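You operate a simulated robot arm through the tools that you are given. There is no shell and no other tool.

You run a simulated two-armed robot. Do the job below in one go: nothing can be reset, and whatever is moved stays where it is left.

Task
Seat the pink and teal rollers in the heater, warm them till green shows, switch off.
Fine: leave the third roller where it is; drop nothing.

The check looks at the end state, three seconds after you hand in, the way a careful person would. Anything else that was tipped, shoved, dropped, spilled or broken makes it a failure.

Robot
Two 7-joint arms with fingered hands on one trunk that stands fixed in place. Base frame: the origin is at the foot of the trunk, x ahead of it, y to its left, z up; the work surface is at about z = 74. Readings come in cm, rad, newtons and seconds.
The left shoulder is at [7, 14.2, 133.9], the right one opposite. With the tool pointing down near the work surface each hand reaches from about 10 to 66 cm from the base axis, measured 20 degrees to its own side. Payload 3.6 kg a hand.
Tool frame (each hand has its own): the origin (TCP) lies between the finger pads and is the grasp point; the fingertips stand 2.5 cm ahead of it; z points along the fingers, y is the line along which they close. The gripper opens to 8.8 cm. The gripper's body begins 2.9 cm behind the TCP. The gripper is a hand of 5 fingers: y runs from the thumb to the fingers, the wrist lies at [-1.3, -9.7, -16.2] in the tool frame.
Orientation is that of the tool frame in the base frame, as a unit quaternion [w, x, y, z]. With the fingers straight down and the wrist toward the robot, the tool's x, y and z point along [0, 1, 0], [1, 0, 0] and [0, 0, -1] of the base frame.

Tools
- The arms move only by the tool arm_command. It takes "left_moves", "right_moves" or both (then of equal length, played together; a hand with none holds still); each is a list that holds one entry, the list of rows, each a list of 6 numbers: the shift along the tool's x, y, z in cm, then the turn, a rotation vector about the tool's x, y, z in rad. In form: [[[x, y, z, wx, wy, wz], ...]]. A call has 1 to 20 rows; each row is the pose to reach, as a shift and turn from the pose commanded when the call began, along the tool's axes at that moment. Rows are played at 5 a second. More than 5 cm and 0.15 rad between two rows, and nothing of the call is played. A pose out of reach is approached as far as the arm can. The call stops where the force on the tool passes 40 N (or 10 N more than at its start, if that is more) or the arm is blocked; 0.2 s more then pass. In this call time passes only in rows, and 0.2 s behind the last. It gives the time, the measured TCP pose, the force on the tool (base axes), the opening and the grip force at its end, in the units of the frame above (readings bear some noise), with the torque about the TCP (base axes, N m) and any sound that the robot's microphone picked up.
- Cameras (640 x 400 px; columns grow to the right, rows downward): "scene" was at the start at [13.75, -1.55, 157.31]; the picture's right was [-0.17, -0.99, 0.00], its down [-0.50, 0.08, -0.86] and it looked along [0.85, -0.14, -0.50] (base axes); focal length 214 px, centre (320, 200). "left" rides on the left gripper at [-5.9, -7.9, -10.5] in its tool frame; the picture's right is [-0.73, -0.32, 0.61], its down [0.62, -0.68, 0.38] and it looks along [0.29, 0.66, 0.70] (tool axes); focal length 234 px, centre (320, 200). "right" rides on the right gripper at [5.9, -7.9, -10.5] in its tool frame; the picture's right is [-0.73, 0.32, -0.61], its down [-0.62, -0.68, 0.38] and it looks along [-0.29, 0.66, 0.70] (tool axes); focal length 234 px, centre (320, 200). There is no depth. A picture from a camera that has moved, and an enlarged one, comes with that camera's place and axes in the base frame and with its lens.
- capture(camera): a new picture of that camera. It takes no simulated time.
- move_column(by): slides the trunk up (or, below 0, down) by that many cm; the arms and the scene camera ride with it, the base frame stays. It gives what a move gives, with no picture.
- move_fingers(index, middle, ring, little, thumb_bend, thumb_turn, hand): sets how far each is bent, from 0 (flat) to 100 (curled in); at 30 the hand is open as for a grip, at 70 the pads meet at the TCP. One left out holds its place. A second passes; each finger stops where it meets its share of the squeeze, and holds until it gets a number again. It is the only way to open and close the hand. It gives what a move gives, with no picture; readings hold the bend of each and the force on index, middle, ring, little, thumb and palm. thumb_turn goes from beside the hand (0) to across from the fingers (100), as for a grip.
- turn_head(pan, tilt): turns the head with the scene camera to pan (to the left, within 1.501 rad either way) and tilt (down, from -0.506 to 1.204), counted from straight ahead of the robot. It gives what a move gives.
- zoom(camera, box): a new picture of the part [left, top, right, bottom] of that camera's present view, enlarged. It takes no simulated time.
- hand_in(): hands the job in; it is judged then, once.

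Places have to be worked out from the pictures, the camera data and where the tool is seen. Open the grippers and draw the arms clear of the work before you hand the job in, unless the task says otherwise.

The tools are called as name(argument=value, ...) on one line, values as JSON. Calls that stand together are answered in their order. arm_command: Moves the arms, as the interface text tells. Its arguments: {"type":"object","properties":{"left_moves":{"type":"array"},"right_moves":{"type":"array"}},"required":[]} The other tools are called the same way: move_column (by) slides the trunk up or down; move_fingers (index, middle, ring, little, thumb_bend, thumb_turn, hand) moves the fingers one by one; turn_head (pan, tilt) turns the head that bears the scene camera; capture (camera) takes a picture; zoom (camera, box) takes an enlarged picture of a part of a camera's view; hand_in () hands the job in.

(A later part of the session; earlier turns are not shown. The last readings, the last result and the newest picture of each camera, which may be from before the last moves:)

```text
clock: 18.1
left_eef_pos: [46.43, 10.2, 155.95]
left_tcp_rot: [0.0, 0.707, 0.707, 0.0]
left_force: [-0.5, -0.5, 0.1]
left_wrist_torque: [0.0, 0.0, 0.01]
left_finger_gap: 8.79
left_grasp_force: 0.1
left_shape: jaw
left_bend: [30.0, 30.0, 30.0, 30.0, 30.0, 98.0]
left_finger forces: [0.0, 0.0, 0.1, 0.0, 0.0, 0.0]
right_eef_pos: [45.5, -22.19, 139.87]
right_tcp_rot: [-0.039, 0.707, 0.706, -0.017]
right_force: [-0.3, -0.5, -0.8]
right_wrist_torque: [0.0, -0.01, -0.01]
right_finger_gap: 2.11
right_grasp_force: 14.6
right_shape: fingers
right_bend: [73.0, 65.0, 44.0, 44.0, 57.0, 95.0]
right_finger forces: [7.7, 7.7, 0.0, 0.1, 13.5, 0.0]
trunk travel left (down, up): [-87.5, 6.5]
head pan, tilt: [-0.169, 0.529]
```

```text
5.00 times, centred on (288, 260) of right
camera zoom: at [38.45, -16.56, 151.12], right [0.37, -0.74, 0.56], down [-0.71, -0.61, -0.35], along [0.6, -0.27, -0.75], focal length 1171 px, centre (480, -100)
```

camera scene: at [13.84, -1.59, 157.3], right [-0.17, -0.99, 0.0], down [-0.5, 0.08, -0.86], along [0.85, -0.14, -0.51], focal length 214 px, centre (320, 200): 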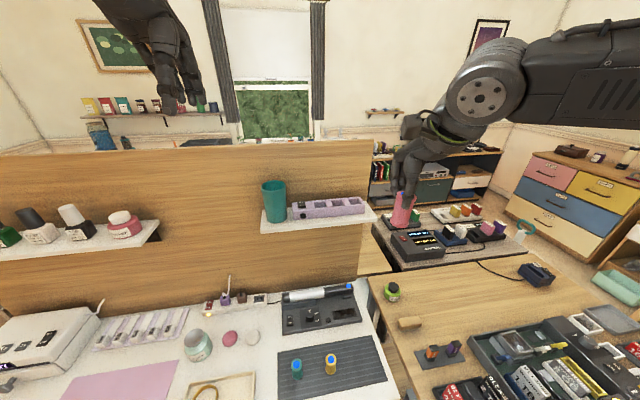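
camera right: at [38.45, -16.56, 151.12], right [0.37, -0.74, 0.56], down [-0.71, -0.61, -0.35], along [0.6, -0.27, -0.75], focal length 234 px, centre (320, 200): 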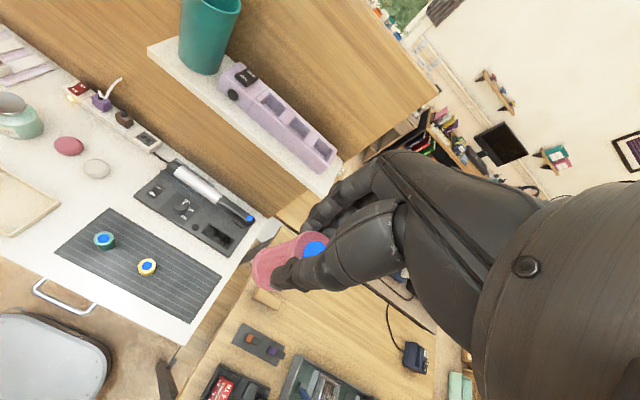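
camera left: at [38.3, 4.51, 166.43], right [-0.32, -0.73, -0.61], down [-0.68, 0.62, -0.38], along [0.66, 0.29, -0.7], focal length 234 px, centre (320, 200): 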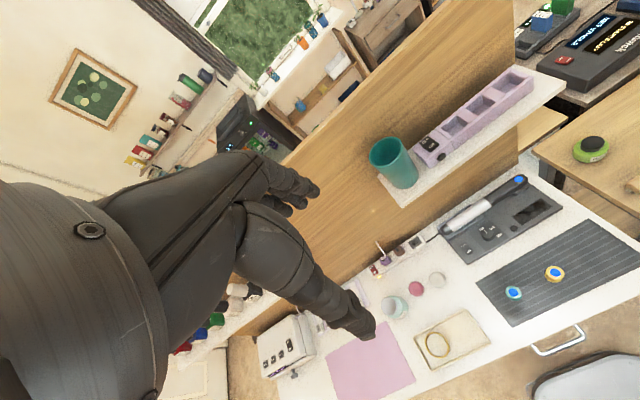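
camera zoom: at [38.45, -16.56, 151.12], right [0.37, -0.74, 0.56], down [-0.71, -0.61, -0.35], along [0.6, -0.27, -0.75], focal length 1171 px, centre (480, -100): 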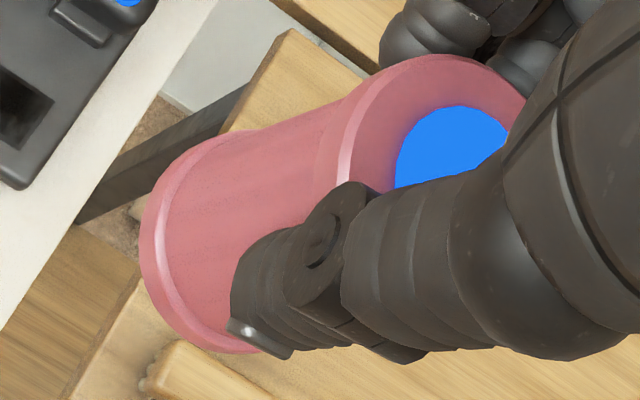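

The roller is now vertical to within a degree or two. I'll move it forward above the heater in stages, starting with 20 cm.

arm_command(right_moves=[[[-0.1, 4, -0.31, 0, 0, 0], [-0.2, 8, -0.63, 0, 0, 0], [-0.4, 12, -0.95, 0, 0, 0], [-0.5, 16, -1.26, 0, 0, 0], [-0.6, 20, -1.58, 0, 0, 0], [-0.6, 20, -1.58, 0, 0, 0]]])

capture(camera="scene")

capture(camera="right")

capture(camera="left")

```text
clock: 19.5
left_eef_pos: [46.17, 10.16, 156.02]
left_tcp_rot: [0.0, 0.707, 0.707, 0.0]
left_force: [-0.3, 0.2, 0.9]
left_wrist_torque: [0.02, 0.0, -0.02]
left_finger_gap: 8.76
left_grasp_force: 0.2
left_shape: jaw
left_bend: [30.0, 30.0, 30.0, 30.0, 30.0, 98.0]
left_finger forces: [0.1, 0.1, 0.0, 0.0, 0.0, 0.0]
right_eef_pos: [65.13, -23.08, 139.47]
right_tcp_rot: [-0.039, 0.707, 0.706, -0.016]
right_force: [0.2, -0.1, 0.6]
right_wrist_torque: [0.01, 0.0, 0.01]
right_finger_gap: 2.09
right_grasp_force: 14.4
right_shape: fingers
right_bend: [73.0, 65.0, 44.0, 44.0, 56.0, 95.0]
right_finger forces: [7.9, 7.6, 0.0, 0.0, 13.4, 0.1]
right hand out of reach, approached as far as the arm can: row 5, 6
trunk travel left (down, up): [-87.5, 6.5]
head pan, tilt: [-0.169, 0.529]
```

```text
taken
camera scene: at [13.73, -1.63, 157.31], right [-0.17, -0.99, 0.0], down [-0.5, 0.09, -0.86], along [0.85, -0.14, -0.5], focal length 214 px, centre (320, 200)
```

scene: 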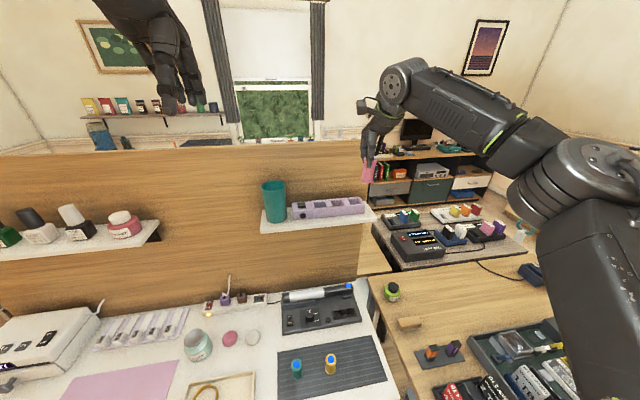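

```text
taken
camera right: at [58.01, -17.48, 150.88], right [0.37, -0.75, 0.56], down [-0.71, -0.61, -0.35], along [0.6, -0.27, -0.75], focal length 234 px, centre (320, 200)
```

right: 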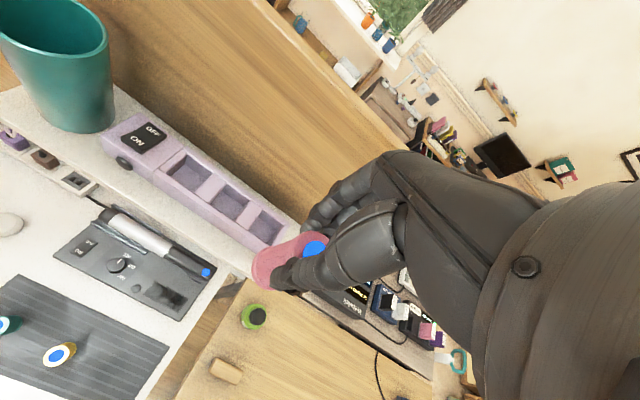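

```text
taken
camera left: at [38.19, 4.45, 166.46], right [-0.32, -0.73, -0.61], down [-0.68, 0.62, -0.38], along [0.66, 0.29, -0.7], focal length 234 px, centre (320, 200)
```

left: 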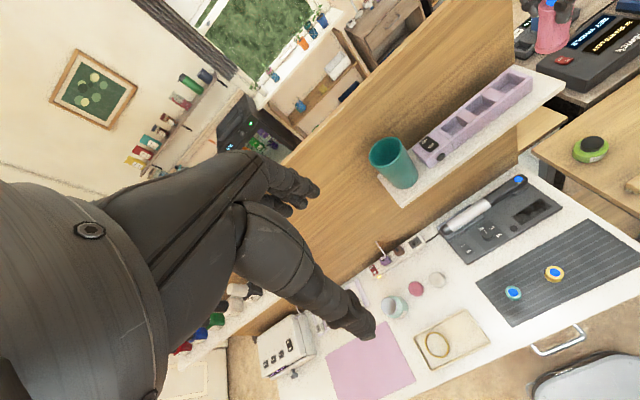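

The arm reaches its limit at x≈65 when it is this high. I'll raise the trunk to its top, level the hand and come in lower. I'll also use wells 1 and 2, which are nearer this shoulder's line. First I back off 2 cm, then raise the trunk.

arm_command(right_moves=[[[0, -1.5, 0.12, 0, 0, 0], [0, -3, 0.24, 0, 0, 0]]])

move_column(by=6.5)

```text
clock: 20.1
left_eef_pos: [46.01, 10.22, 156.12]
left_tcp_rot: [0.0, 0.707, 0.707, 0.0]
left_force: [-0.5, 0.0, 0.2]
left_wrist_torque: [-0.01, 0.01, -0.01]
left_finger_gap: 8.77
left_grasp_force: 0.0
left_shape: jaw
left_bend: [30.0, 30.0, 30.0, 30.0, 30.0, 98.0]
left_finger forces: [0.0, 0.0, 0.0, 0.0, 0.0, 0.0]
right_eef_pos: [62.05, -22.95, 139.79]
right_tcp_rot: [-0.038, 0.707, 0.706, -0.016]
right_force: [0.1, 0.0, -0.5]
right_wrist_torque: [-0.03, -0.05, 0.0]
right_finger_gap: 2.11
right_grasp_force: 14.5
right_shape: fingers
right_bend: [73.0, 65.0, 44.0, 44.0, 56.0, 95.0]
right_finger forces: [7.9, 7.8, 0.0, 0.1, 13.4, 0.0]
trunk travel left (down, up): [-87.5, 6.5]
head pan, tilt: [-0.169, 0.529]
```

```text
clock: 21.2
left_eef_pos: [46.24, 10.31, 162.31]
left_tcp_rot: [0.0, 0.707, 0.707, 0.0]
left_force: [-0.4, -0.6, -0.2]
left_wrist_torque: [-0.03, 0.0, 0.01]
left_finger_gap: 8.77
left_grasp_force: 0.0
left_shape: jaw
left_bend: [30.0, 30.0, 30.0, 30.0, 30.0, 98.0]
left_finger forces: [0.0, 0.0, 0.0, 0.0, 0.0, 0.0]
right_eef_pos: [62.08, -22.86, 146.0]
right_tcp_rot: [-0.039, 0.707, 0.706, -0.016]
right_force: [0.0, -0.3, -0.1]
right_wrist_torque: [0.0, 0.0, 0.0]
right_finger_gap: 2.08
right_grasp_force: 15.0
right_shape: fingers
right_bend: [73.0, 65.0, 44.0, 44.0, 56.0, 95.0]
right_finger forces: [7.9, 7.7, 0.0, 0.0, 13.3, 0.0]
trunk travel left (down, up): [-94.0, 0.0]
head pan, tilt: [-0.169, 0.529]
```

Trunk is at the top. I move to in front of well 1 (x≈63, y≈−11.2, z≈131.5) while levelling the hand.

arm_command(right_moves=[[[1.87, 0.36, 2.48, -0.018, 0, 0], [3.75, 0.71, 4.96, -0.036, 0, 0], [5.62, 1.07, 7.44, -0.054, 0, 0], [7.5, 1.43, 9.92, -0.072, 0, 0], [9.37, 1.78, 12.4, -0.09, 0, 0], [11.25, 2.14, 14.88, -0.108, 0, 0], [11.25, 2.14, 14.88, -0.108, 0, 0]]])

capture(camera="scene")

capture(camera="right")

zoom(camera="scene", box=[280, 120, 408, 240])

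```text
clock: 22.8
left_eef_pos: [46.02, 10.21, 162.51]
left_tcp_rot: [0.0, 0.707, 0.707, 0.0]
left_force: [0.7, -0.4, 1.1]
left_wrist_torque: [0.05, 0.01, -0.01]
left_finger_gap: 8.76
left_grasp_force: 0.0
left_shape: jaw
left_bend: [30.0, 30.0, 30.0, 30.0, 30.0, 98.0]
left_finger forces: [0.0, 0.0, 0.1, 0.1, 0.0, 0.1]
right_eef_pos: [62.02, -12.32, 131.66]
right_tcp_rot: [0.0, 0.708, 0.706, 0.024]
right_force: [0.1, -0.1, -0.2]
right_wrist_torque: [0.0, 0.01, 0.01]
right_finger_gap: 2.06
right_grasp_force: 14.6
right_shape: fingers
right_bend: [73.0, 65.0, 44.0, 44.0, 56.0, 95.0]
right_finger forces: [7.8, 7.7, 0.0, 0.1, 13.3, 0.1]
right hand out of reach, approached as far as the arm can: row 6, 7
trunk travel left (down, up): [-94.0, 0.0]
head pan, tilt: [-0.169, 0.529]
```

```text
taken
camera scene: at [13.69, -1.56, 163.82], right [-0.17, -0.99, 0.0], down [-0.5, 0.08, -0.86], along [0.85, -0.14, -0.5], focal length 214 px, centre (320, 200)
```

scene: 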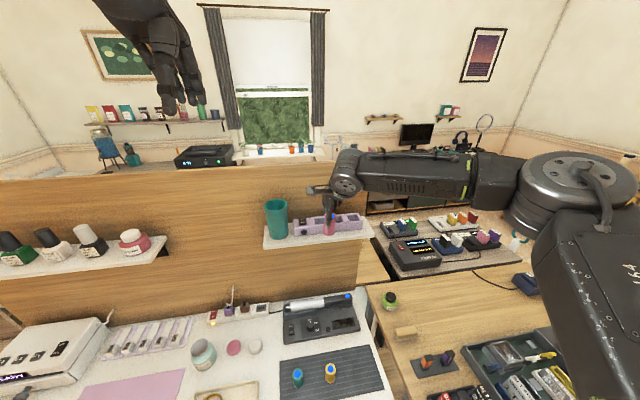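

```text
taken
camera right: at [53.83, -6.65, 142.12], right [0.3, -0.75, 0.59], down [-0.67, -0.61, -0.43], along [0.68, -0.27, -0.68], focal length 234 px, centre (320, 200)
```

right: 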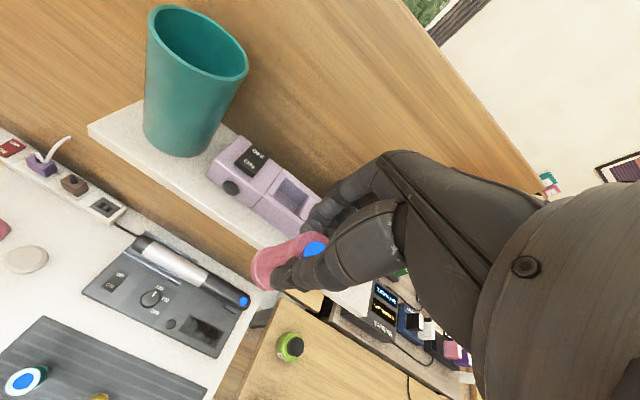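

```text
3.33 times, centred on (344, 180) of scene
camera zoom: at [13.69, -1.56, 163.82], right [-0.17, -0.99, 0.0], down [-0.5, 0.08, -0.86], along [0.85, -0.14, -0.5], focal length 715 px, centre (240, 267)
```

zoom: 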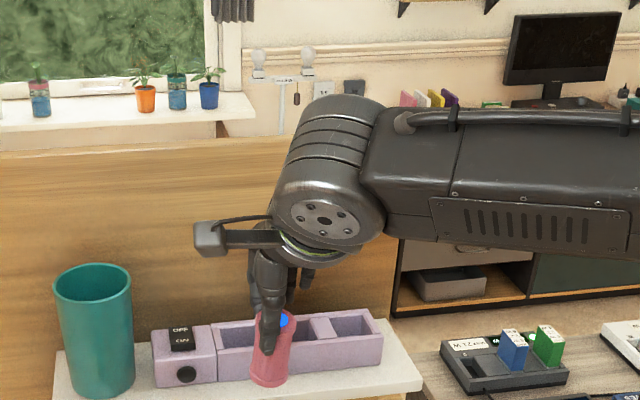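

The right arm is stopping at a wrist limit in this posture. A side grip suits it better: hand pitched forward, closing sideways, fingers on the left and thumb on the right. I'll take pink back to its spot on the mat and regrip that way, starting by retracing the path.

arm_command(right_moves=[[[-1.8, -2.98, -0.98, 0.018, 0, 0], [-3.6, -5.95, -1.96, 0.036, 0, 0], [-5.42, -8.92, -2.94, 0.054, 0, 0], [-7.23, -11.9, -3.92, 0.072, 0, 0], [-9.04, -14.9, -4.9, 0.09, 0, 0], [-10.85, -17.85, -5.88, 0.108, 0, 0], [-10.85, -17.85, -5.88, 0.108, 0, 0]]])

```text
clock: 24.4
left_eef_pos: [46.24, 10.23, 162.38]
left_tcp_rot: [0.001, 0.707, 0.707, 0.001]
left_force: [0.0, -0.1, 0.0]
left_wrist_torque: [0.02, 0.01, 0.0]
left_finger_gap: 8.76
left_grasp_force: 0.0
left_shape: jaw
left_bend: [30.0, 30.0, 30.0, 30.0, 30.0, 98.0]
left_finger forces: [0.1, 0.1, 0.1, 0.1, 0.0, 0.1]
right_eef_pos: [44.04, -23.29, 136.62]
right_tcp_rot: [-0.039, 0.706, 0.706, -0.017]
right_force: [0.2, 0.3, -0.3]
right_wrist_torque: [-0.03, 0.0, 0.03]
right_finger_gap: 2.04
right_grasp_force: 13.9
right_shape: fingers
right_bend: [73.0, 65.0, 44.0, 44.0, 56.0, 95.0]
right_finger forces: [7.7, 7.8, 0.1, 0.1, 13.3, 0.0]
trunk travel left (down, up): [-94.0, 0.0]
head pan, tilt: [-0.169, 0.529]
```

The roller is still firm in the grip. I lower the trunk to the mat-work height and come down toward pink's original spot.

move_column(by=-26.5)

arm_command(right_moves=[[[0.06, 0.56, 3.9, 0, 0, 0], [0.13, 1.12, 7.8, 0, 0, 0], [0.2, 1.7, 11.7, 0, 0, 0], [0.26, 2.25, 15.6, 0, 0, 0], [0.32, 2.8, 19.5, 0, 0, 0], [0.4, 3.4, 23.4, 0, 0, 0], [0.45, 3.93, 27.2, 0, 0, 0], [0.45, 3.93, 27.2, 0, 0, 0]]])

zoom(camera="scene", box=[290, 250, 430, 350])

zoom(camera="left", box=[540, 160, 640, 260])

```text
clock: 27.1
left_eef_pos: [46.16, 10.15, 135.93]
left_tcp_rot: [0.0, 0.707, 0.707, 0.0]
left_force: [-0.3, 0.5, 0.7]
left_wrist_torque: [0.0, -0.03, 0.0]
left_finger_gap: 8.76
left_grasp_force: 0.0
left_shape: jaw
left_bend: [30.0, 30.0, 30.0, 30.0, 30.0, 98.0]
left_finger forces: [0.0, 0.1, 0.1, 0.0, 0.0, 0.0]
right_eef_pos: [43.96, -23.27, 110.17]
right_tcp_rot: [-0.039, 0.706, 0.707, -0.016]
right_force: [0.0, -0.2, -0.6]
right_wrist_torque: [-0.01, -0.05, 0.01]
right_finger_gap: 2.06
right_grasp_force: 14.7
right_shape: fingers
right_bend: [73.0, 65.0, 44.0, 44.0, 56.0, 95.0]
right_finger forces: [7.5, 7.6, 0.0, 0.0, 13.3, 0.0]
trunk travel left (down, up): [-67.5, 26.5]
head pan, tilt: [-0.169, 0.529]
```

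```text
clock: 28.9
left_eef_pos: [46.06, 10.31, 136.2]
left_tcp_rot: [0.0, 0.707, 0.707, 0.0]
left_force: [0.8, -0.9, 0.1]
left_wrist_torque: [-0.01, -0.01, 0.0]
left_finger_gap: 8.78
left_grasp_force: 0.1
left_shape: jaw
left_bend: [30.0, 30.0, 30.0, 30.0, 30.0, 98.0]
left_finger forces: [0.0, 0.0, 0.0, 0.0, 0.0, 0.0]
right_eef_pos: [45.88, -21.94, 82.63]
right_tcp_rot: [-0.038, 0.706, 0.707, -0.016]
right_force: [-1.2, -0.5, 0.3]
right_wrist_torque: [0.01, -0.01, -0.03]
right_finger_gap: 1.99
right_grasp_force: 13.4
right_shape: fingers
right_bend: [73.0, 65.0, 44.0, 44.0, 56.0, 95.0]
right_finger forces: [6.8, 7.7, 0.1, 0.0, 12.6, 0.1]
trunk travel left (down, up): [-67.5, 26.5]
head pan, tilt: [-0.169, 0.529]
```

```text
4.00 times, centred on (360, 300) of scene
camera zoom: at [13.7, -1.53, 137.32], right [-0.17, -0.99, 0.0], down [-0.5, 0.08, -0.86], along [0.85, -0.14, -0.5], focal length 858 px, centre (160, -200)
```

zoom: 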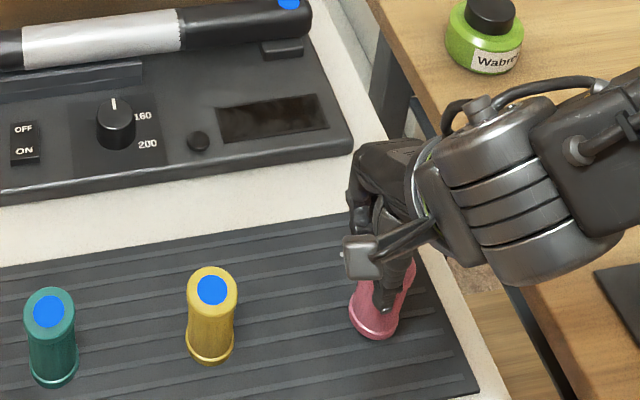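

```text
4.00 times, centred on (590, 210) of left
camera zoom: at [38.16, 4.57, 146.47], right [-0.32, -0.73, -0.61], down [-0.68, 0.62, -0.38], along [0.66, 0.29, -0.7], focal length 937 px, centre (-760, 160)
```

zoom: 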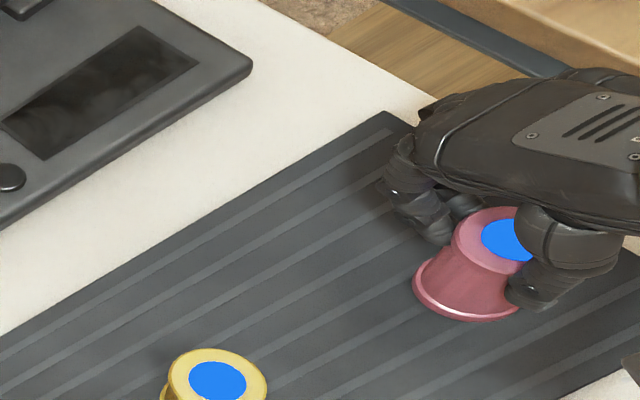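

No contact yet, with the base about 1 cm above the mat. I lower slowly.

arm_command(right_moves=[[[0, 0.02, 0.3, 0, 0, 0], [0, 0.05, 0.6, 0, 0, 0], [0, 0.06, 0.8, 0, 0, 0]]])

```text
clock: 29.7
left_eef_pos: [46.16, 10.22, 135.94]
left_tcp_rot: [0.0, 0.707, 0.708, 0.0]
left_force: [0.1, 0.3, 1.0]
left_wrist_torque: [0.04, 0.0, 0.02]
left_finger_gap: 8.76
left_grasp_force: 0.1
left_shape: jaw
left_bend: [30.0, 30.0, 30.0, 30.0, 30.0, 98.0]
left_finger forces: [0.1, 0.0, 0.0, 0.0, 0.0, 0.0]
right_eef_pos: [45.85, -21.92, 81.91]
right_tcp_rot: [-0.038, 0.707, 0.706, -0.016]
right_force: [0.0, -0.1, -0.2]
right_wrist_torque: [-0.01, -0.01, -0.04]
right_finger_gap: 2.02
right_grasp_force: 13.8
right_shape: fingers
right_bend: [73.0, 65.0, 44.0, 44.0, 56.0, 95.0]
right_finger forces: [7.0, 7.6, 0.1, 0.1, 12.5, 0.0]
trunk travel left (down, up): [-67.5, 26.5]
head pan, tilt: [-0.169, 0.529]
```

Still no contact; continuing in small steps.

arm_command(right_moves=[[[0, 0, 0.15, 0, 0, 0], [0, 0, 0.3, 0, 0, 0]]])

zoom(camera="left", box=[570, 190, 640, 250])

```text
clock: 30.3
left_eef_pos: [46.21, 10.21, 135.98]
left_tcp_rot: [0.0, 0.707, 0.707, 0.0]
left_force: [-0.7, 0.3, -0.9]
left_wrist_torque: [0.01, 0.01, -0.01]
left_finger_gap: 8.78
left_grasp_force: 0.2
left_shape: jaw
left_bend: [30.0, 30.0, 30.0, 30.0, 30.0, 98.0]
left_finger forces: [0.1, 0.1, 0.0, 0.1, 0.0, 0.1]
right_eef_pos: [45.75, -21.89, 81.61]
right_tcp_rot: [-0.038, 0.707, 0.706, -0.016]
right_force: [-0.4, 0.7, -0.3]
right_wrist_torque: [-0.03, -0.04, -0.01]
right_finger_gap: 1.99
right_grasp_force: 13.6
right_shape: fingers
right_bend: [73.0, 65.0, 44.0, 44.0, 56.0, 95.0]
right_finger forces: [6.9, 7.7, 0.0, 0.0, 12.6, 0.0]
trunk travel left (down, up): [-67.5, 26.5]
head pan, tilt: [-0.169, 0.529]
```

```text
6.67 times, centred on (605, 220) of left
camera zoom: at [38.23, 4.55, 146.45], right [-0.32, -0.73, -0.61], down [-0.68, 0.62, -0.38], along [0.66, 0.29, -0.7], focal length 1561 px, centre (-1580, 67)
```

zoom: 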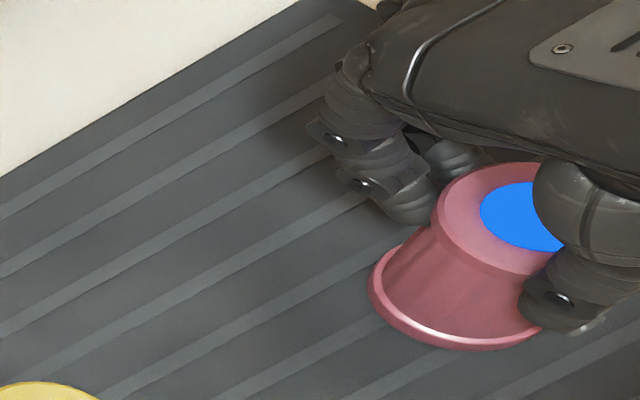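

Still no contact force. A few more small steps down.

arm_command(right_moves=[[[0, 0, 0.15, 0, 0, 0], [0, 0, 0.3, 0, 0, 0]]])

```text
clock: 30.9
left_eef_pos: [46.02, 10.39, 136.01]
left_tcp_rot: [0.001, 0.707, 0.707, 0.0]
left_force: [-0.6, 0.2, 0.0]
left_wrist_torque: [0.0, 0.01, 0.01]
left_finger_gap: 8.78
left_grasp_force: 0.1
left_shape: jaw
left_bend: [30.0, 30.0, 30.0, 30.0, 30.0, 98.0]
left_finger forces: [0.0, 0.0, 0.0, 0.0, 0.1, 0.0]
right_eef_pos: [45.82, -21.8, 81.46]
right_tcp_rot: [-0.038, 0.706, 0.707, -0.016]
right_force: [0.5, 1.4, 7.4]
right_wrist_torque: [0.01, 0.0, 0.03]
right_finger_gap: 2.0
right_grasp_force: 15.6
right_shape: fingers
right_bend: [74.0, 72.0, 44.0, 44.0, 56.0, 94.0]
right_finger forces: [7.5, 9.2, 0.0, 0.0, 14.3, 0.0]
trunk travel left (down, up): [-67.5, 26.5]
head pan, tilt: [-0.169, 0.529]
```

It is on the mat, with 7 N upward. I release gently by opening all the digits to a wide gap.

move_fingers(hand="right", index=48, middle=48, thumb_bend=48)

move_fingers(hand="right", index=30, middle=30, ring=30, little=30, thumb_bend=30, thumb_turn=98)

zoom(camera="left", box=[570, 190, 640, 250])

capture(camera="right")

```text
clock: 31.9
left_eef_pos: [46.21, 10.3, 135.98]
left_tcp_rot: [0.0, 0.707, 0.708, 0.0]
left_force: [0.4, 0.0, 0.0]
left_wrist_torque: [0.0, 0.01, -0.01]
left_finger_gap: 8.77
left_grasp_force: 0.0
left_shape: jaw
left_bend: [30.0, 30.0, 30.0, 30.0, 30.0, 98.0]
left_finger forces: [0.1, 0.0, 0.0, 0.0, 0.0, 0.0]
right_eef_pos: [45.72, -21.98, 81.36]
right_tcp_rot: [-0.038, 0.707, 0.706, -0.017]
right_force: [-1.4, 0.0, -0.4]
right_wrist_torque: [-0.02, 0.02, -0.01]
right_finger_gap: 4.62
right_grasp_force: 0.2
right_shape: fingers
right_bend: [48.0, 48.0, 44.0, 44.0, 48.0, 97.0]
right_finger forces: [0.1, 0.1, 0.1, 0.0, 0.1, 0.0]
trunk travel left (down, up): [-67.5, 26.5]
head pan, tilt: [-0.169, 0.529]
```

```text
clock: 32.9
left_eef_pos: [46.06, 10.28, 135.93]
left_tcp_rot: [0.0, 0.707, 0.707, 0.0]
left_force: [0.4, 0.4, 0.4]
left_wrist_torque: [-0.02, -0.02, -0.03]
left_finger_gap: 8.78
left_grasp_force: 0.1
left_shape: jaw
left_bend: [30.0, 30.0, 30.0, 30.0, 30.0, 98.0]
left_finger forces: [0.0, 0.1, 0.0, 0.0, 0.0, 0.0]
right_eef_pos: [45.77, -22.07, 81.28]
right_tcp_rot: [-0.038, 0.707, 0.706, -0.017]
right_force: [-0.2, -0.3, 0.5]
right_wrist_torque: [-0.02, 0.0, 0.01]
right_finger_gap: 8.48
right_grasp_force: 0.1
right_shape: fingers
right_bend: [30.0, 30.0, 30.0, 30.0, 30.0, 96.0]
right_finger forces: [0.0, 0.0, 0.0, 0.0, 0.0, 0.0]
trunk travel left (down, up): [-67.5, 26.5]
head pan, tilt: [-0.169, 0.529]
```

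```text
6.67 times, centred on (605, 220) of left
camera zoom: at [38.22, 4.55, 146.45], right [-0.32, -0.73, -0.61], down [-0.68, 0.62, -0.38], along [0.66, 0.29, -0.7], focal length 1561 px, centre (-1580, 67)
```

zoom: 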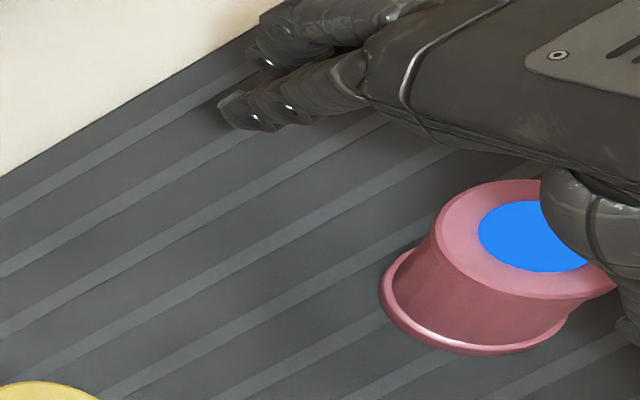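

```text
taken
camera right: at [38.76, -16.38, 92.6], right [0.37, -0.74, 0.56], down [-0.71, -0.61, -0.35], along [0.6, -0.27, -0.75], focal length 234 px, centre (320, 200)
```

right: 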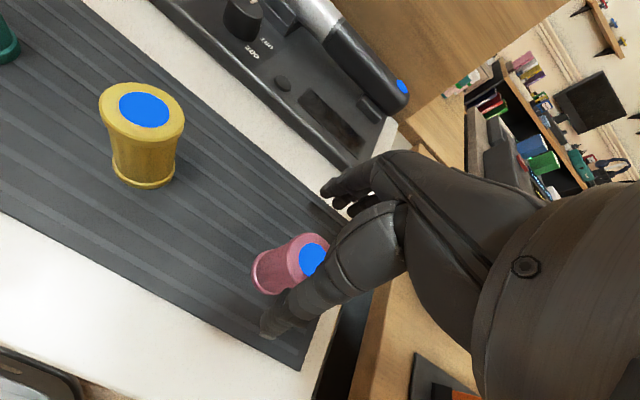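

Pink stands upright again. I raise the hand 20 cm straight up, undoing the small tilt on the way.

arm_command(right_moves=[[[0.06, -0.16, -2, 0, 0, 0], [0.19, -0.47, -6, 0, 0, 0], [0.31, -0.78, -10, 0, 0, 0], [0.45, -1.1, -14, 0, 0, 0], [0.6, -1.5, -19, -0.04, -0.016, 0], [0.6, -1.5, -19, -0.078, -0.031, 0]]])

zoom(camera="scene", box=[264, 290, 392, 370])

```text
refused: row 5 steps farther than a row can; nothing moved
```

```text
5.00 times, centred on (328, 330) of scene
camera zoom: at [13.76, -1.56, 137.31], right [-0.17, -0.99, 0.0], down [-0.5, 0.08, -0.86], along [0.85, -0.14, -0.5], focal length 1072 px, centre (280, -450)
```

zoom: 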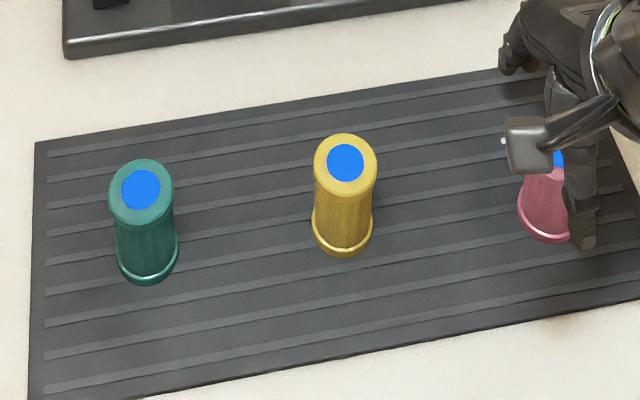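

One row was too long, so I'll redo the raise with smaller steps.

arm_command(right_moves=[[[0.06, -0.16, -2, 0, 0, 0], [0.19, -0.47, -6, 0, 0, 0], [0.31, -0.78, -10, 0, 0, 0], [0.45, -1.1, -14, -0.02, -0.01, 0], [0.57, -1.4, -18, -0.05, -0.02, 0], [0.6, -1.5, -19, -0.078, -0.031, 0]]])

zoom(camera="scene", box=[264, 290, 392, 370])

```text
clock: 34.3
left_eef_pos: [46.09, 10.27, 136.07]
left_tcp_rot: [0.0, 0.708, 0.707, 0.0]
left_force: [0.1, 0.5, 0.1]
left_wrist_torque: [0.0, 0.03, 0.01]
left_finger_gap: 8.78
left_grasp_force: 0.0
left_shape: jaw
left_bend: [30.0, 30.0, 30.0, 30.0, 30.0, 98.0]
left_finger forces: [0.1, 0.0, 0.0, 0.1, 0.1, 0.0]
right_eef_pos: [45.7, -21.99, 100.41]
right_tcp_rot: [0.0, 0.707, 0.707, 0.0]
right_force: [0.3, -0.3, -0.3]
right_wrist_torque: [-0.02, 0.03, -0.01]
right_finger_gap: 8.47
right_grasp_force: 0.1
right_shape: fingers
right_bend: [30.0, 30.0, 30.0, 30.0, 30.0, 96.0]
right_finger forces: [0.1, 0.1, 0.1, 0.0, 0.1, 0.0]
trunk travel left (down, up): [-67.5, 26.5]
head pan, tilt: [-0.169, 0.529]
```

```text
5.00 times, centred on (328, 330) of scene
camera zoom: at [13.77, -1.56, 137.31], right [-0.17, -0.99, 0.0], down [-0.5, 0.08, -0.86], along [0.85, -0.14, -0.5], focal length 1072 px, centre (280, -450)
```

zoom: 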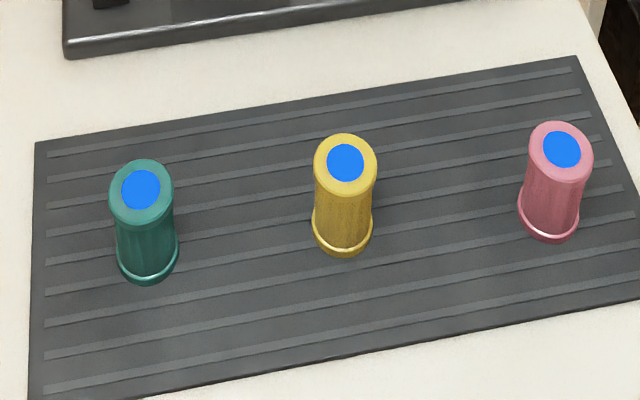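

Pink is now at about (44.2, −22.1). I turn the empty hand to the side-grip orientation: yaw +90°, pitched 60° forward.

arm_command(right_moves=[[[0, 0, 0, -0.06275, -0.06275, -0.10867], [0, 0, 0, -0.1255, -0.1255, -0.21734], [0, 0, 0, -0.18825, -0.18825, -0.326], [0, 0, 0, -0.251, -0.251, -0.4347], [0, 0, 0, -0.31375, -0.31375, -0.5433], [0, 0, 0, -0.3765, -0.3765, -0.652], [0, 0, 0, -0.43925, -0.43925, -0.7607], [0, 0, 0, -0.502, -0.502, -0.8694], [0, 0, 0, -0.56475, -0.56475, -0.978], [0, 0, 0, -0.6275, -0.6275, -1.0867], [0, 0, 0, -0.69025, -0.69025, -1.1954], [0, 0, 0, -0.753, -0.753, -1.304], [0, 0, 0, -0.8157, -0.8157, -1.4127], [0, 0, 0, -0.8157, -0.8157, -1.4127]]])

capture(camera="scene")

capture(camera="right")

```text
clock: 37.3
left_eef_pos: [46.21, 10.41, 135.9]
left_tcp_rot: [0.001, 0.707, 0.707, -0.001]
left_force: [0.2, 0.6, 0.1]
left_wrist_torque: [0.03, -0.01, 0.01]
left_finger_gap: 8.78
left_grasp_force: 0.1
left_shape: jaw
left_bend: [30.0, 30.0, 30.0, 30.0, 30.0, 98.0]
left_finger forces: [0.0, 0.0, 0.0, 0.0, 0.0, 0.0]
right_eef_pos: [45.75, -21.9, 100.38]
right_tcp_rot: [0.501, -0.001, 0.866, 0.001]
right_force: [-0.2, -0.5, -0.1]
right_wrist_torque: [0.0, -0.01, 0.01]
right_finger_gap: 8.48
right_grasp_force: 0.0
right_shape: fingers
right_bend: [30.0, 30.0, 30.0, 30.0, 30.0, 96.0]
right_finger forces: [0.1, 0.0, 0.0, 0.0, 0.0, 0.0]
trunk travel left (down, up): [-67.5, 26.5]
head pan, tilt: [-0.169, 0.529]
```

```text
taken
camera scene: at [13.75, -1.55, 137.31], right [-0.17, -0.99, 0.0], down [-0.5, 0.08, -0.86], along [0.85, -0.14, -0.5], focal length 214 px, centre (320, 200)
```

scene: 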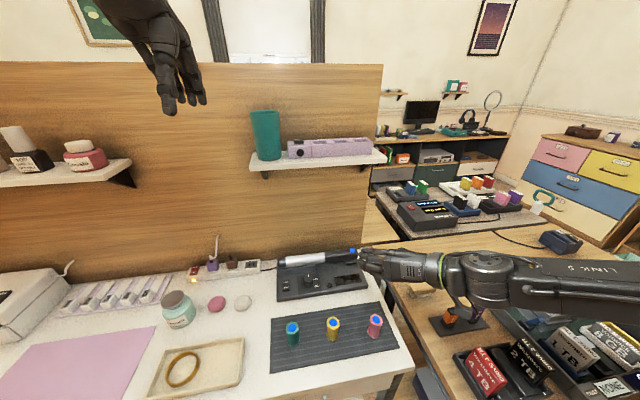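

```text
taken
camera right: at [33.75, -29.8, 100.57], right [-0.17, 0.32, 0.93], down [0.64, -0.68, 0.35], along [0.75, 0.66, -0.1], focal length 234 px, centre (320, 200)
```

right: 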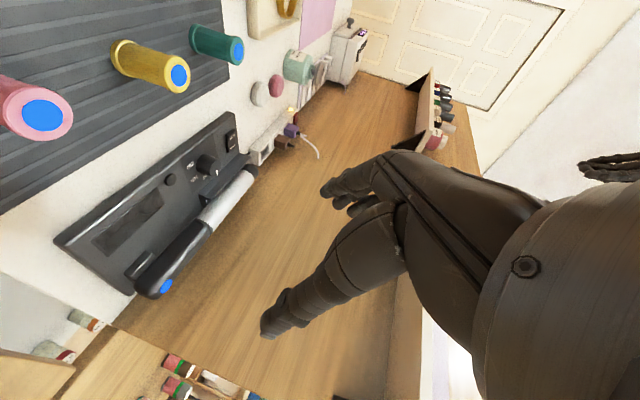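

The orientation was reached exactly. Before regripping I'll test with the empty hand that the heater can be reached this way, so I raise the trunk 20 cm and move up to in front of well 1.

move_column(by=20)

arm_command(right_moves=[[[-3.4, 0, -1.5, 0, 0, 0], [-6.8, 0, -3, 0, 0, 0], [-10.2, 0, -4.6, 0, 0, 0], [-13.86, 0, -8, 0, 0, 0], [-16.36, 2.75, -3.67, 0, 0, 0], [-18.86, 5.5, 0.66, 0, 0, 0], [-20, 8, 2.6, 0, 0, 0], [-21.9, 10.5, 5.86, 0, 0, 0]]])

capture(camera="scene")

```text
clock: 39.5
left_eef_pos: [46.12, 10.34, 155.91]
left_tcp_rot: [0.0, 0.707, 0.708, 0.0]
left_force: [0.0, 0.0, -0.2]
left_wrist_torque: [-0.01, -0.02, -0.04]
left_finger_gap: 8.77
left_grasp_force: 0.0
left_shape: jaw
left_bend: [30.0, 30.0, 30.0, 30.0, 30.0, 98.0]
left_finger forces: [0.0, 0.1, 0.0, 0.0, 0.0, 0.1]
right_eef_pos: [45.74, -21.88, 120.45]
right_tcp_rot: [0.501, 0.0, 0.866, 0.0]
right_force: [0.5, -0.2, -0.9]
right_wrist_torque: [-0.03, 0.02, -0.04]
right_finger_gap: 8.48
right_grasp_force: 0.1
right_shape: fingers
right_bend: [30.0, 30.0, 30.0, 30.0, 30.0, 96.0]
right_finger forces: [0.1, 0.0, 0.0, 0.0, 0.0, 0.0]
trunk travel left (down, up): [-87.5, 6.5]
head pan, tilt: [-0.169, 0.529]
```

```text
refused: row 5 steps farther than a row can; nothing moved
```

```text
taken
camera scene: at [13.76, -1.56, 157.31], right [-0.17, -0.99, 0.0], down [-0.5, 0.08, -0.86], along [0.85, -0.14, -0.5], focal length 214 px, centre (320, 200)
```

scene: 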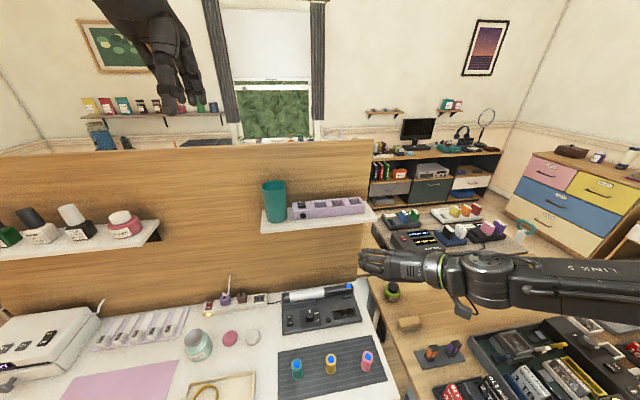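

I'll split it into smaller steps: up 16 cm, then forward 14 and left 10.5.

arm_command(right_moves=[[[-3.46, 0, -2, 0, 0, 0], [-6.93, 0, -4, 0, 0, 0], [-10.4, 0, -6, 0, 0, 0], [-13.86, 0, -8, 0, 0, 0], [-15.61, 2.6, -4.97, 0, 0, 0], [-17.36, 5.2, -1.94, 0, 0, 0], [-19.1, 7.9, 1.1, 0, 0, 0], [-20.86, 10.5, 4.12, 0, 0, 0], [-20.86, 10.5, 4.12, 0, 0, 0]]])

capture(camera="scene")

capture(camera="right")

```text
clock: 41.5
left_eef_pos: [46.19, 10.2, 155.89]
left_tcp_rot: [0.0, 0.707, 0.707, 0.0]
left_force: [0.0, -1.2, 0.3]
left_wrist_torque: [-0.01, 0.01, 0.0]
left_finger_gap: 8.79
left_grasp_force: 0.1
left_shape: jaw
left_bend: [30.0, 30.0, 30.0, 30.0, 30.0, 98.0]
left_finger forces: [0.0, 0.1, 0.1, 0.0, 0.0, 0.1]
right_eef_pos: [60.03, -11.5, 136.27]
right_tcp_rot: [0.5, 0.001, 0.866, 0.001]
right_force: [0.1, -1.0, -0.1]
right_wrist_torque: [0.04, 0.01, 0.0]
right_finger_gap: 8.5
right_grasp_force: 0.1
right_shape: fingers
right_bend: [30.0, 30.0, 30.0, 30.0, 30.0, 96.0]
right_finger forces: [0.1, 0.0, 0.0, 0.0, 0.0, 0.0]
trunk travel left (down, up): [-87.5, 6.5]
head pan, tilt: [-0.169, 0.529]
```

```text
taken
camera scene: at [13.81, -1.61, 157.3], right [-0.17, -0.99, 0.0], down [-0.5, 0.08, -0.86], along [0.85, -0.14, -0.5], focal length 214 px, centre (320, 200)
```

scene: 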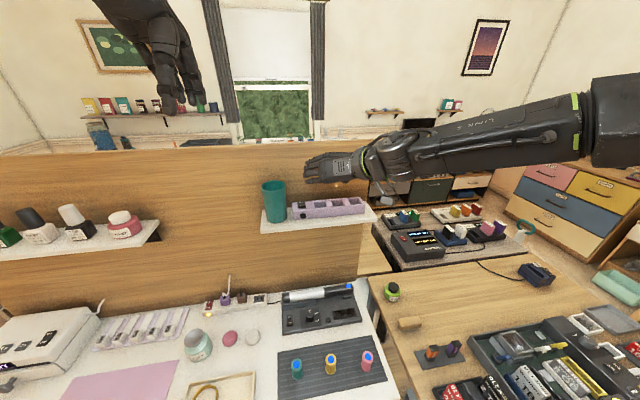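

```text
taken
camera right: at [47.93, -19.33, 136.48], right [-0.16, 0.32, 0.93], down [0.64, -0.68, 0.35], along [0.75, 0.66, -0.1], focal length 234 px, centre (320, 200)
```

right: 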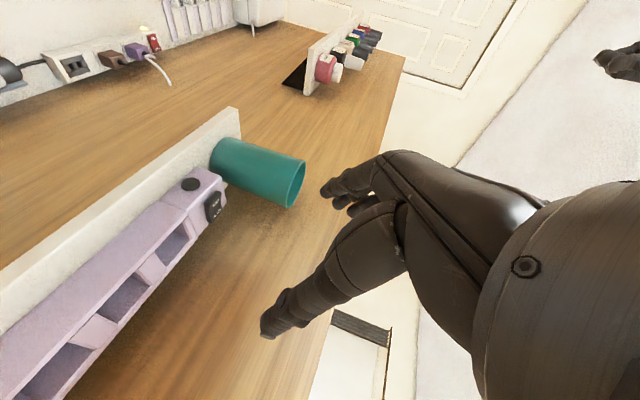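

This posture works well here. I curl the ring and little fingers out of the way and test reaching forward over the heater, still high above it.

move_fingers(hand="right", ring=95, little=95)

arm_command(right_moves=[[[-1.5, 0, 2.6, 0, 0, 0], [-3, 0, 5.2, 0, 0, 0], [-4.5, 0, 7.8, 0, 0, 0], [-5.5, 0, 9.53, 0, 0, 0], [-5.5, 0, 9.53, 0, 0, 0]]])

capture(camera="scene")

capture(camera="right")

capture(camera="left")

```text
clock: 42.5
left_eef_pos: [46.2, 10.3, 155.95]
left_tcp_rot: [-0.001, 0.708, 0.707, 0.001]
left_force: [0.5, 0.0, -0.8]
left_wrist_torque: [0.01, 0.01, 0.02]
left_finger_gap: 8.74
left_grasp_force: 0.0
left_shape: jaw
left_bend: [30.0, 30.0, 30.0, 30.0, 30.0, 98.0]
left_finger forces: [0.0, 0.0, 0.0, 0.1, 0.0, 0.1]
right_eef_pos: [59.86, -11.49, 136.39]
right_tcp_rot: [0.5, 0.0, 0.866, 0.0]
right_force: [0.0, 0.8, 0.4]
right_wrist_torque: [0.02, 0.01, 0.01]
right_finger_gap: 8.48
right_grasp_force: 0.0
right_shape: fingers
right_bend: [30.0, 30.0, 95.0, 95.0, 30.0, 96.0]
right_finger forces: [0.0, 0.1, 0.0, 0.0, 0.0, 0.0]
trunk travel left (down, up): [-87.5, 6.5]
head pan, tilt: [-0.169, 0.529]
```

```text
clock: 43.7
left_eef_pos: [46.13, 10.21, 155.93]
left_tcp_rot: [0.0, 0.707, 0.707, 0.0]
left_force: [-0.5, 0.3, 0.0]
left_wrist_torque: [0.0, 0.02, -0.02]
left_finger_gap: 8.77
left_grasp_force: 0.1
left_shape: jaw
left_bend: [30.0, 30.0, 30.0, 30.0, 30.0, 98.0]
left_finger forces: [0.1, 0.0, 0.1, 0.1, 0.0, 0.1]
right_eef_pos: [70.78, -11.56, 136.25]
right_tcp_rot: [0.5, 0.001, 0.866, 0.0]
right_force: [0.2, -0.7, -0.3]
right_wrist_torque: [0.04, -0.02, -0.01]
right_finger_gap: 8.48
right_grasp_force: 0.0
right_shape: fingers
right_bend: [30.0, 30.0, 95.0, 95.0, 30.0, 96.0]
right_finger forces: [0.0, 0.0, 0.0, 0.0, 0.0, 0.0]
trunk travel left (down, up): [-87.5, 6.5]
head pan, tilt: [-0.169, 0.529]
```

```text
taken
camera scene: at [13.74, -1.56, 157.31], right [-0.17, -0.99, 0.0], down [-0.5, 0.08, -0.86], along [0.85, -0.14, -0.5], focal length 214 px, centre (320, 200)
```

scene: 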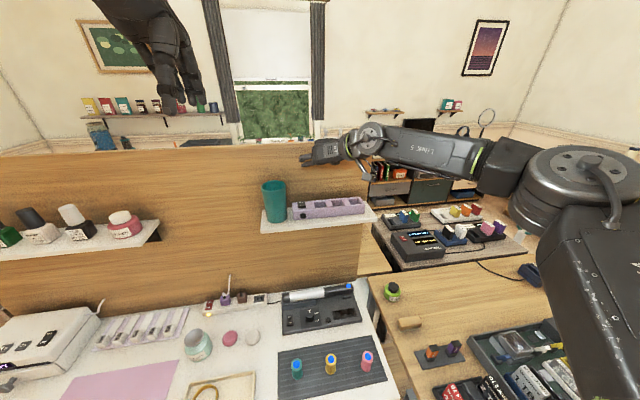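

```text
taken
camera right: at [58.79, -19.34, 136.55], right [-0.16, 0.32, 0.93], down [0.64, -0.68, 0.35], along [0.75, 0.66, -0.1], focal length 234 px, centre (320, 200)
```

right: 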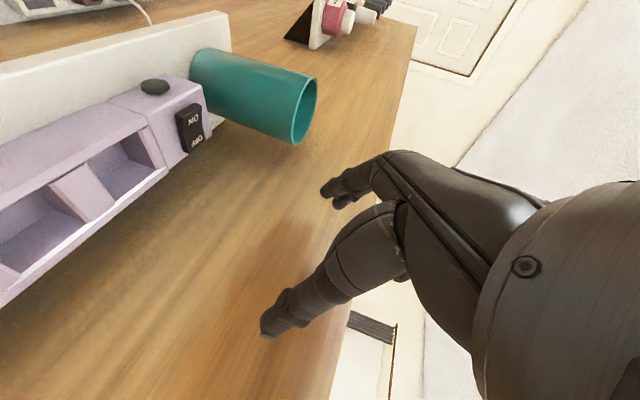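

```text
taken
camera left: at [38.2, 4.53, 166.46], right [-0.32, -0.73, -0.61], down [-0.68, 0.62, -0.38], along [0.66, 0.29, -0.7], focal length 234 px, centre (320, 200)
```

left: 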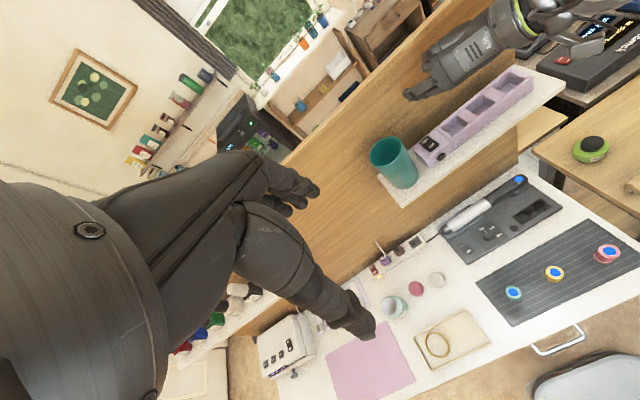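

It reaches fine. I'll check the clearance to the back board from the left camera.

zoom(camera="left", box=[380, 0, 560, 180])

zoom(camera="right", box=[0, 40, 400, 350])

```text
2.22 times, centred on (470, 90) of left
camera zoom: at [38.2, 4.53, 166.46], right [-0.32, -0.73, -0.61], down [-0.68, 0.62, -0.38], along [0.66, 0.29, -0.7], focal length 520 px, centre (-13, 444)
```

zoom: 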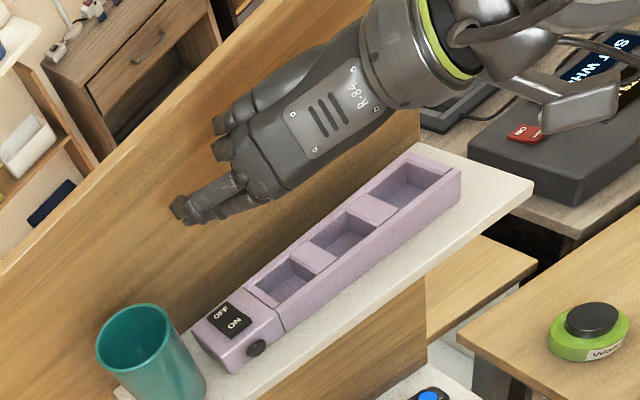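

```text
1.29 times, centred on (200, 195) of right
camera zoom: at [58.79, -19.34, 136.55], right [-0.16, 0.32, 0.93], down [0.64, -0.68, 0.35], along [0.75, 0.66, -0.1], focal length 302 px, centre (475, 206)
```

zoom: 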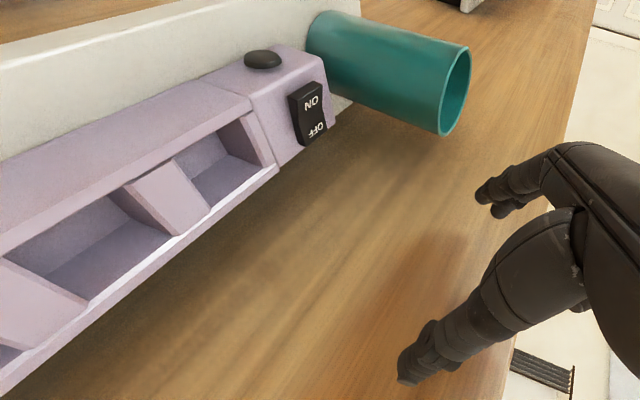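

Clearance to the board looks fine. I'll also check that well 3 (y≈−23) is reachable in this orientation, so the two rollers can go in the outer wells.

arm_command(right_moves=[[[0, -4, 0, 0, 0, 0], [0, -8, 0, 0, 0, 0], [0, -11.6, 0, 0, 0, 0], [-0.6, -11.6, 1.0, 0, 0, 0], [-0.6, -11.6, 1.0, 0, 0, 0]]])

arm_command(right_moves=[[[2.6, 0, 1.5, 0, 0, 0], [5.2, 0, 3, 0, 0, 0], [5.2, 0, 3, 0, 0, 0]]])

capture(camera="right")

zoom(camera="scene", box=[260, 110, 420, 230])

```text
clock: 44.9
left_eef_pos: [46.23, 10.28, 156.02]
left_tcp_rot: [0.0, 0.707, 0.707, 0.0]
left_force: [0.3, -0.1, 0.4]
left_wrist_torque: [0.0, 0.01, 0.01]
left_finger_gap: 8.77
left_grasp_force: 0.0
left_shape: jaw
left_bend: [30.0, 30.0, 30.0, 30.0, 30.0, 98.0]
left_finger forces: [0.0, 0.0, 0.0, 0.1, 0.1, 0.0]
right_eef_pos: [71.9, -22.91, 136.45]
right_tcp_rot: [0.5, 0.0, 0.866, 0.0]
right_force: [0.7, -0.3, 0.4]
right_wrist_torque: [0.03, 0.0, 0.02]
right_finger_gap: 8.48
right_grasp_force: 0.2
right_shape: fingers
right_bend: [30.0, 30.0, 95.0, 95.0, 30.0, 96.0]
right_finger forces: [0.1, 0.0, 0.0, 0.0, 0.0, 0.0]
trunk travel left (down, up): [-87.5, 6.5]
head pan, tilt: [-0.169, 0.529]
```

```text
clock: 45.7
left_eef_pos: [46.14, 10.25, 156.0]
left_tcp_rot: [0.001, 0.707, 0.707, 0.0]
left_force: [0.1, 0.2, 0.2]
left_wrist_torque: [0.02, 0.01, 0.03]
left_finger_gap: 8.79
left_grasp_force: 0.1
left_shape: jaw
left_bend: [30.0, 30.0, 30.0, 30.0, 30.0, 98.0]
left_finger forces: [0.0, 0.0, 0.1, 0.0, 0.0, 0.0]
right_eef_pos: [71.9, -23.1, 130.51]
right_tcp_rot: [0.5, 0.001, 0.866, 0.0]
right_force: [1.3, -0.8, 0.4]
right_wrist_torque: [-0.01, -0.03, 0.01]
right_finger_gap: 8.47
right_grasp_force: 0.1
right_shape: fingers
right_bend: [30.0, 30.0, 95.0, 95.0, 30.0, 96.0]
right_finger forces: [0.0, 0.0, 0.0, 0.0, 0.0, 0.0]
trunk travel left (down, up): [-87.5, 6.5]
head pan, tilt: [-0.169, 0.529]
```

```text
taken
camera right: at [59.82, -30.94, 130.66], right [-0.16, 0.32, 0.93], down [0.64, -0.68, 0.35], along [0.75, 0.66, -0.1], focal length 234 px, centre (320, 200)
```

right: 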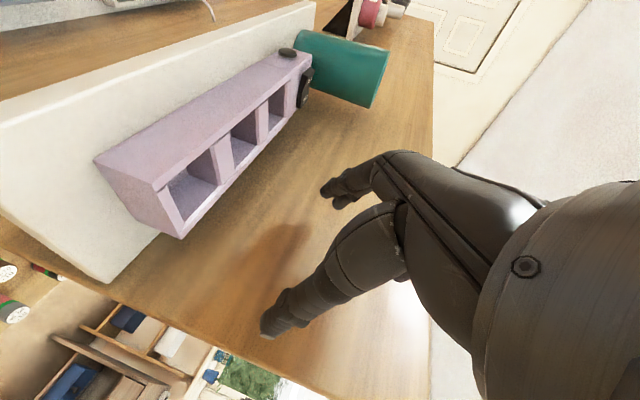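

```text
3.33 times, centred on (340, 170) of scene
camera zoom: at [13.7, -1.56, 157.32], right [-0.17, -0.99, 0.0], down [-0.5, 0.08, -0.86], along [0.85, -0.14, -0.5], focal length 715 px, centre (253, 300)
```

zoom: 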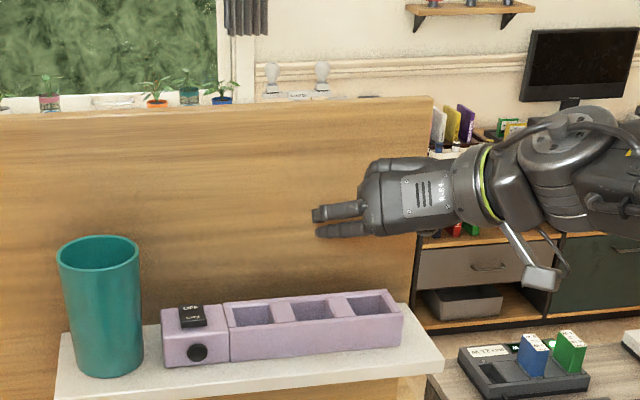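

Well 3 is reachable too, with good clearance. From this known pose I'll zoom in to measure the wells relative to the hand.

zoom(camera="right", box=[80, 130, 240, 250])

zoom(camera="right", box=[190, 30, 350, 150])

```text
3.33 times, centred on (160, 190) of right
camera zoom: at [59.82, -30.94, 130.66], right [-0.16, 0.32, 0.93], down [0.64, -0.68, 0.35], along [0.75, 0.66, -0.1], focal length 781 px, centre (853, 233)
```

zoom: 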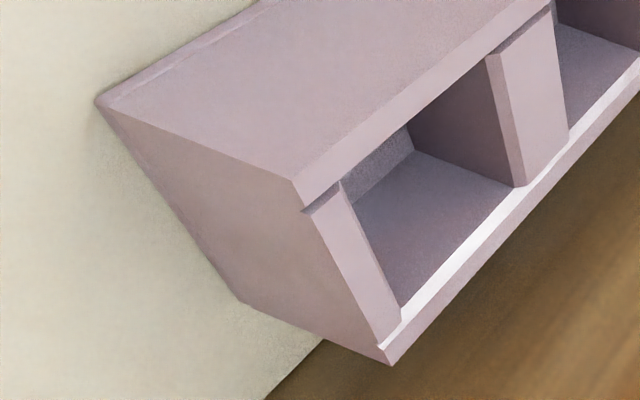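

```text
3.33 times, centred on (270, 90) of right
camera zoom: at [59.82, -30.94, 130.66], right [-0.16, 0.32, 0.93], down [0.64, -0.68, 0.35], along [0.75, 0.66, -0.1], focal length 781 px, centre (487, 567)
```

zoom: 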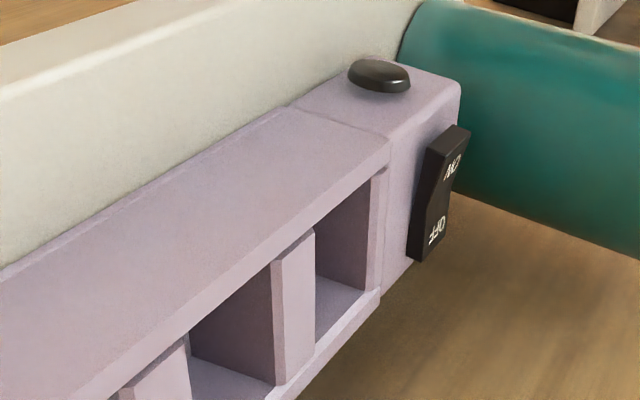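

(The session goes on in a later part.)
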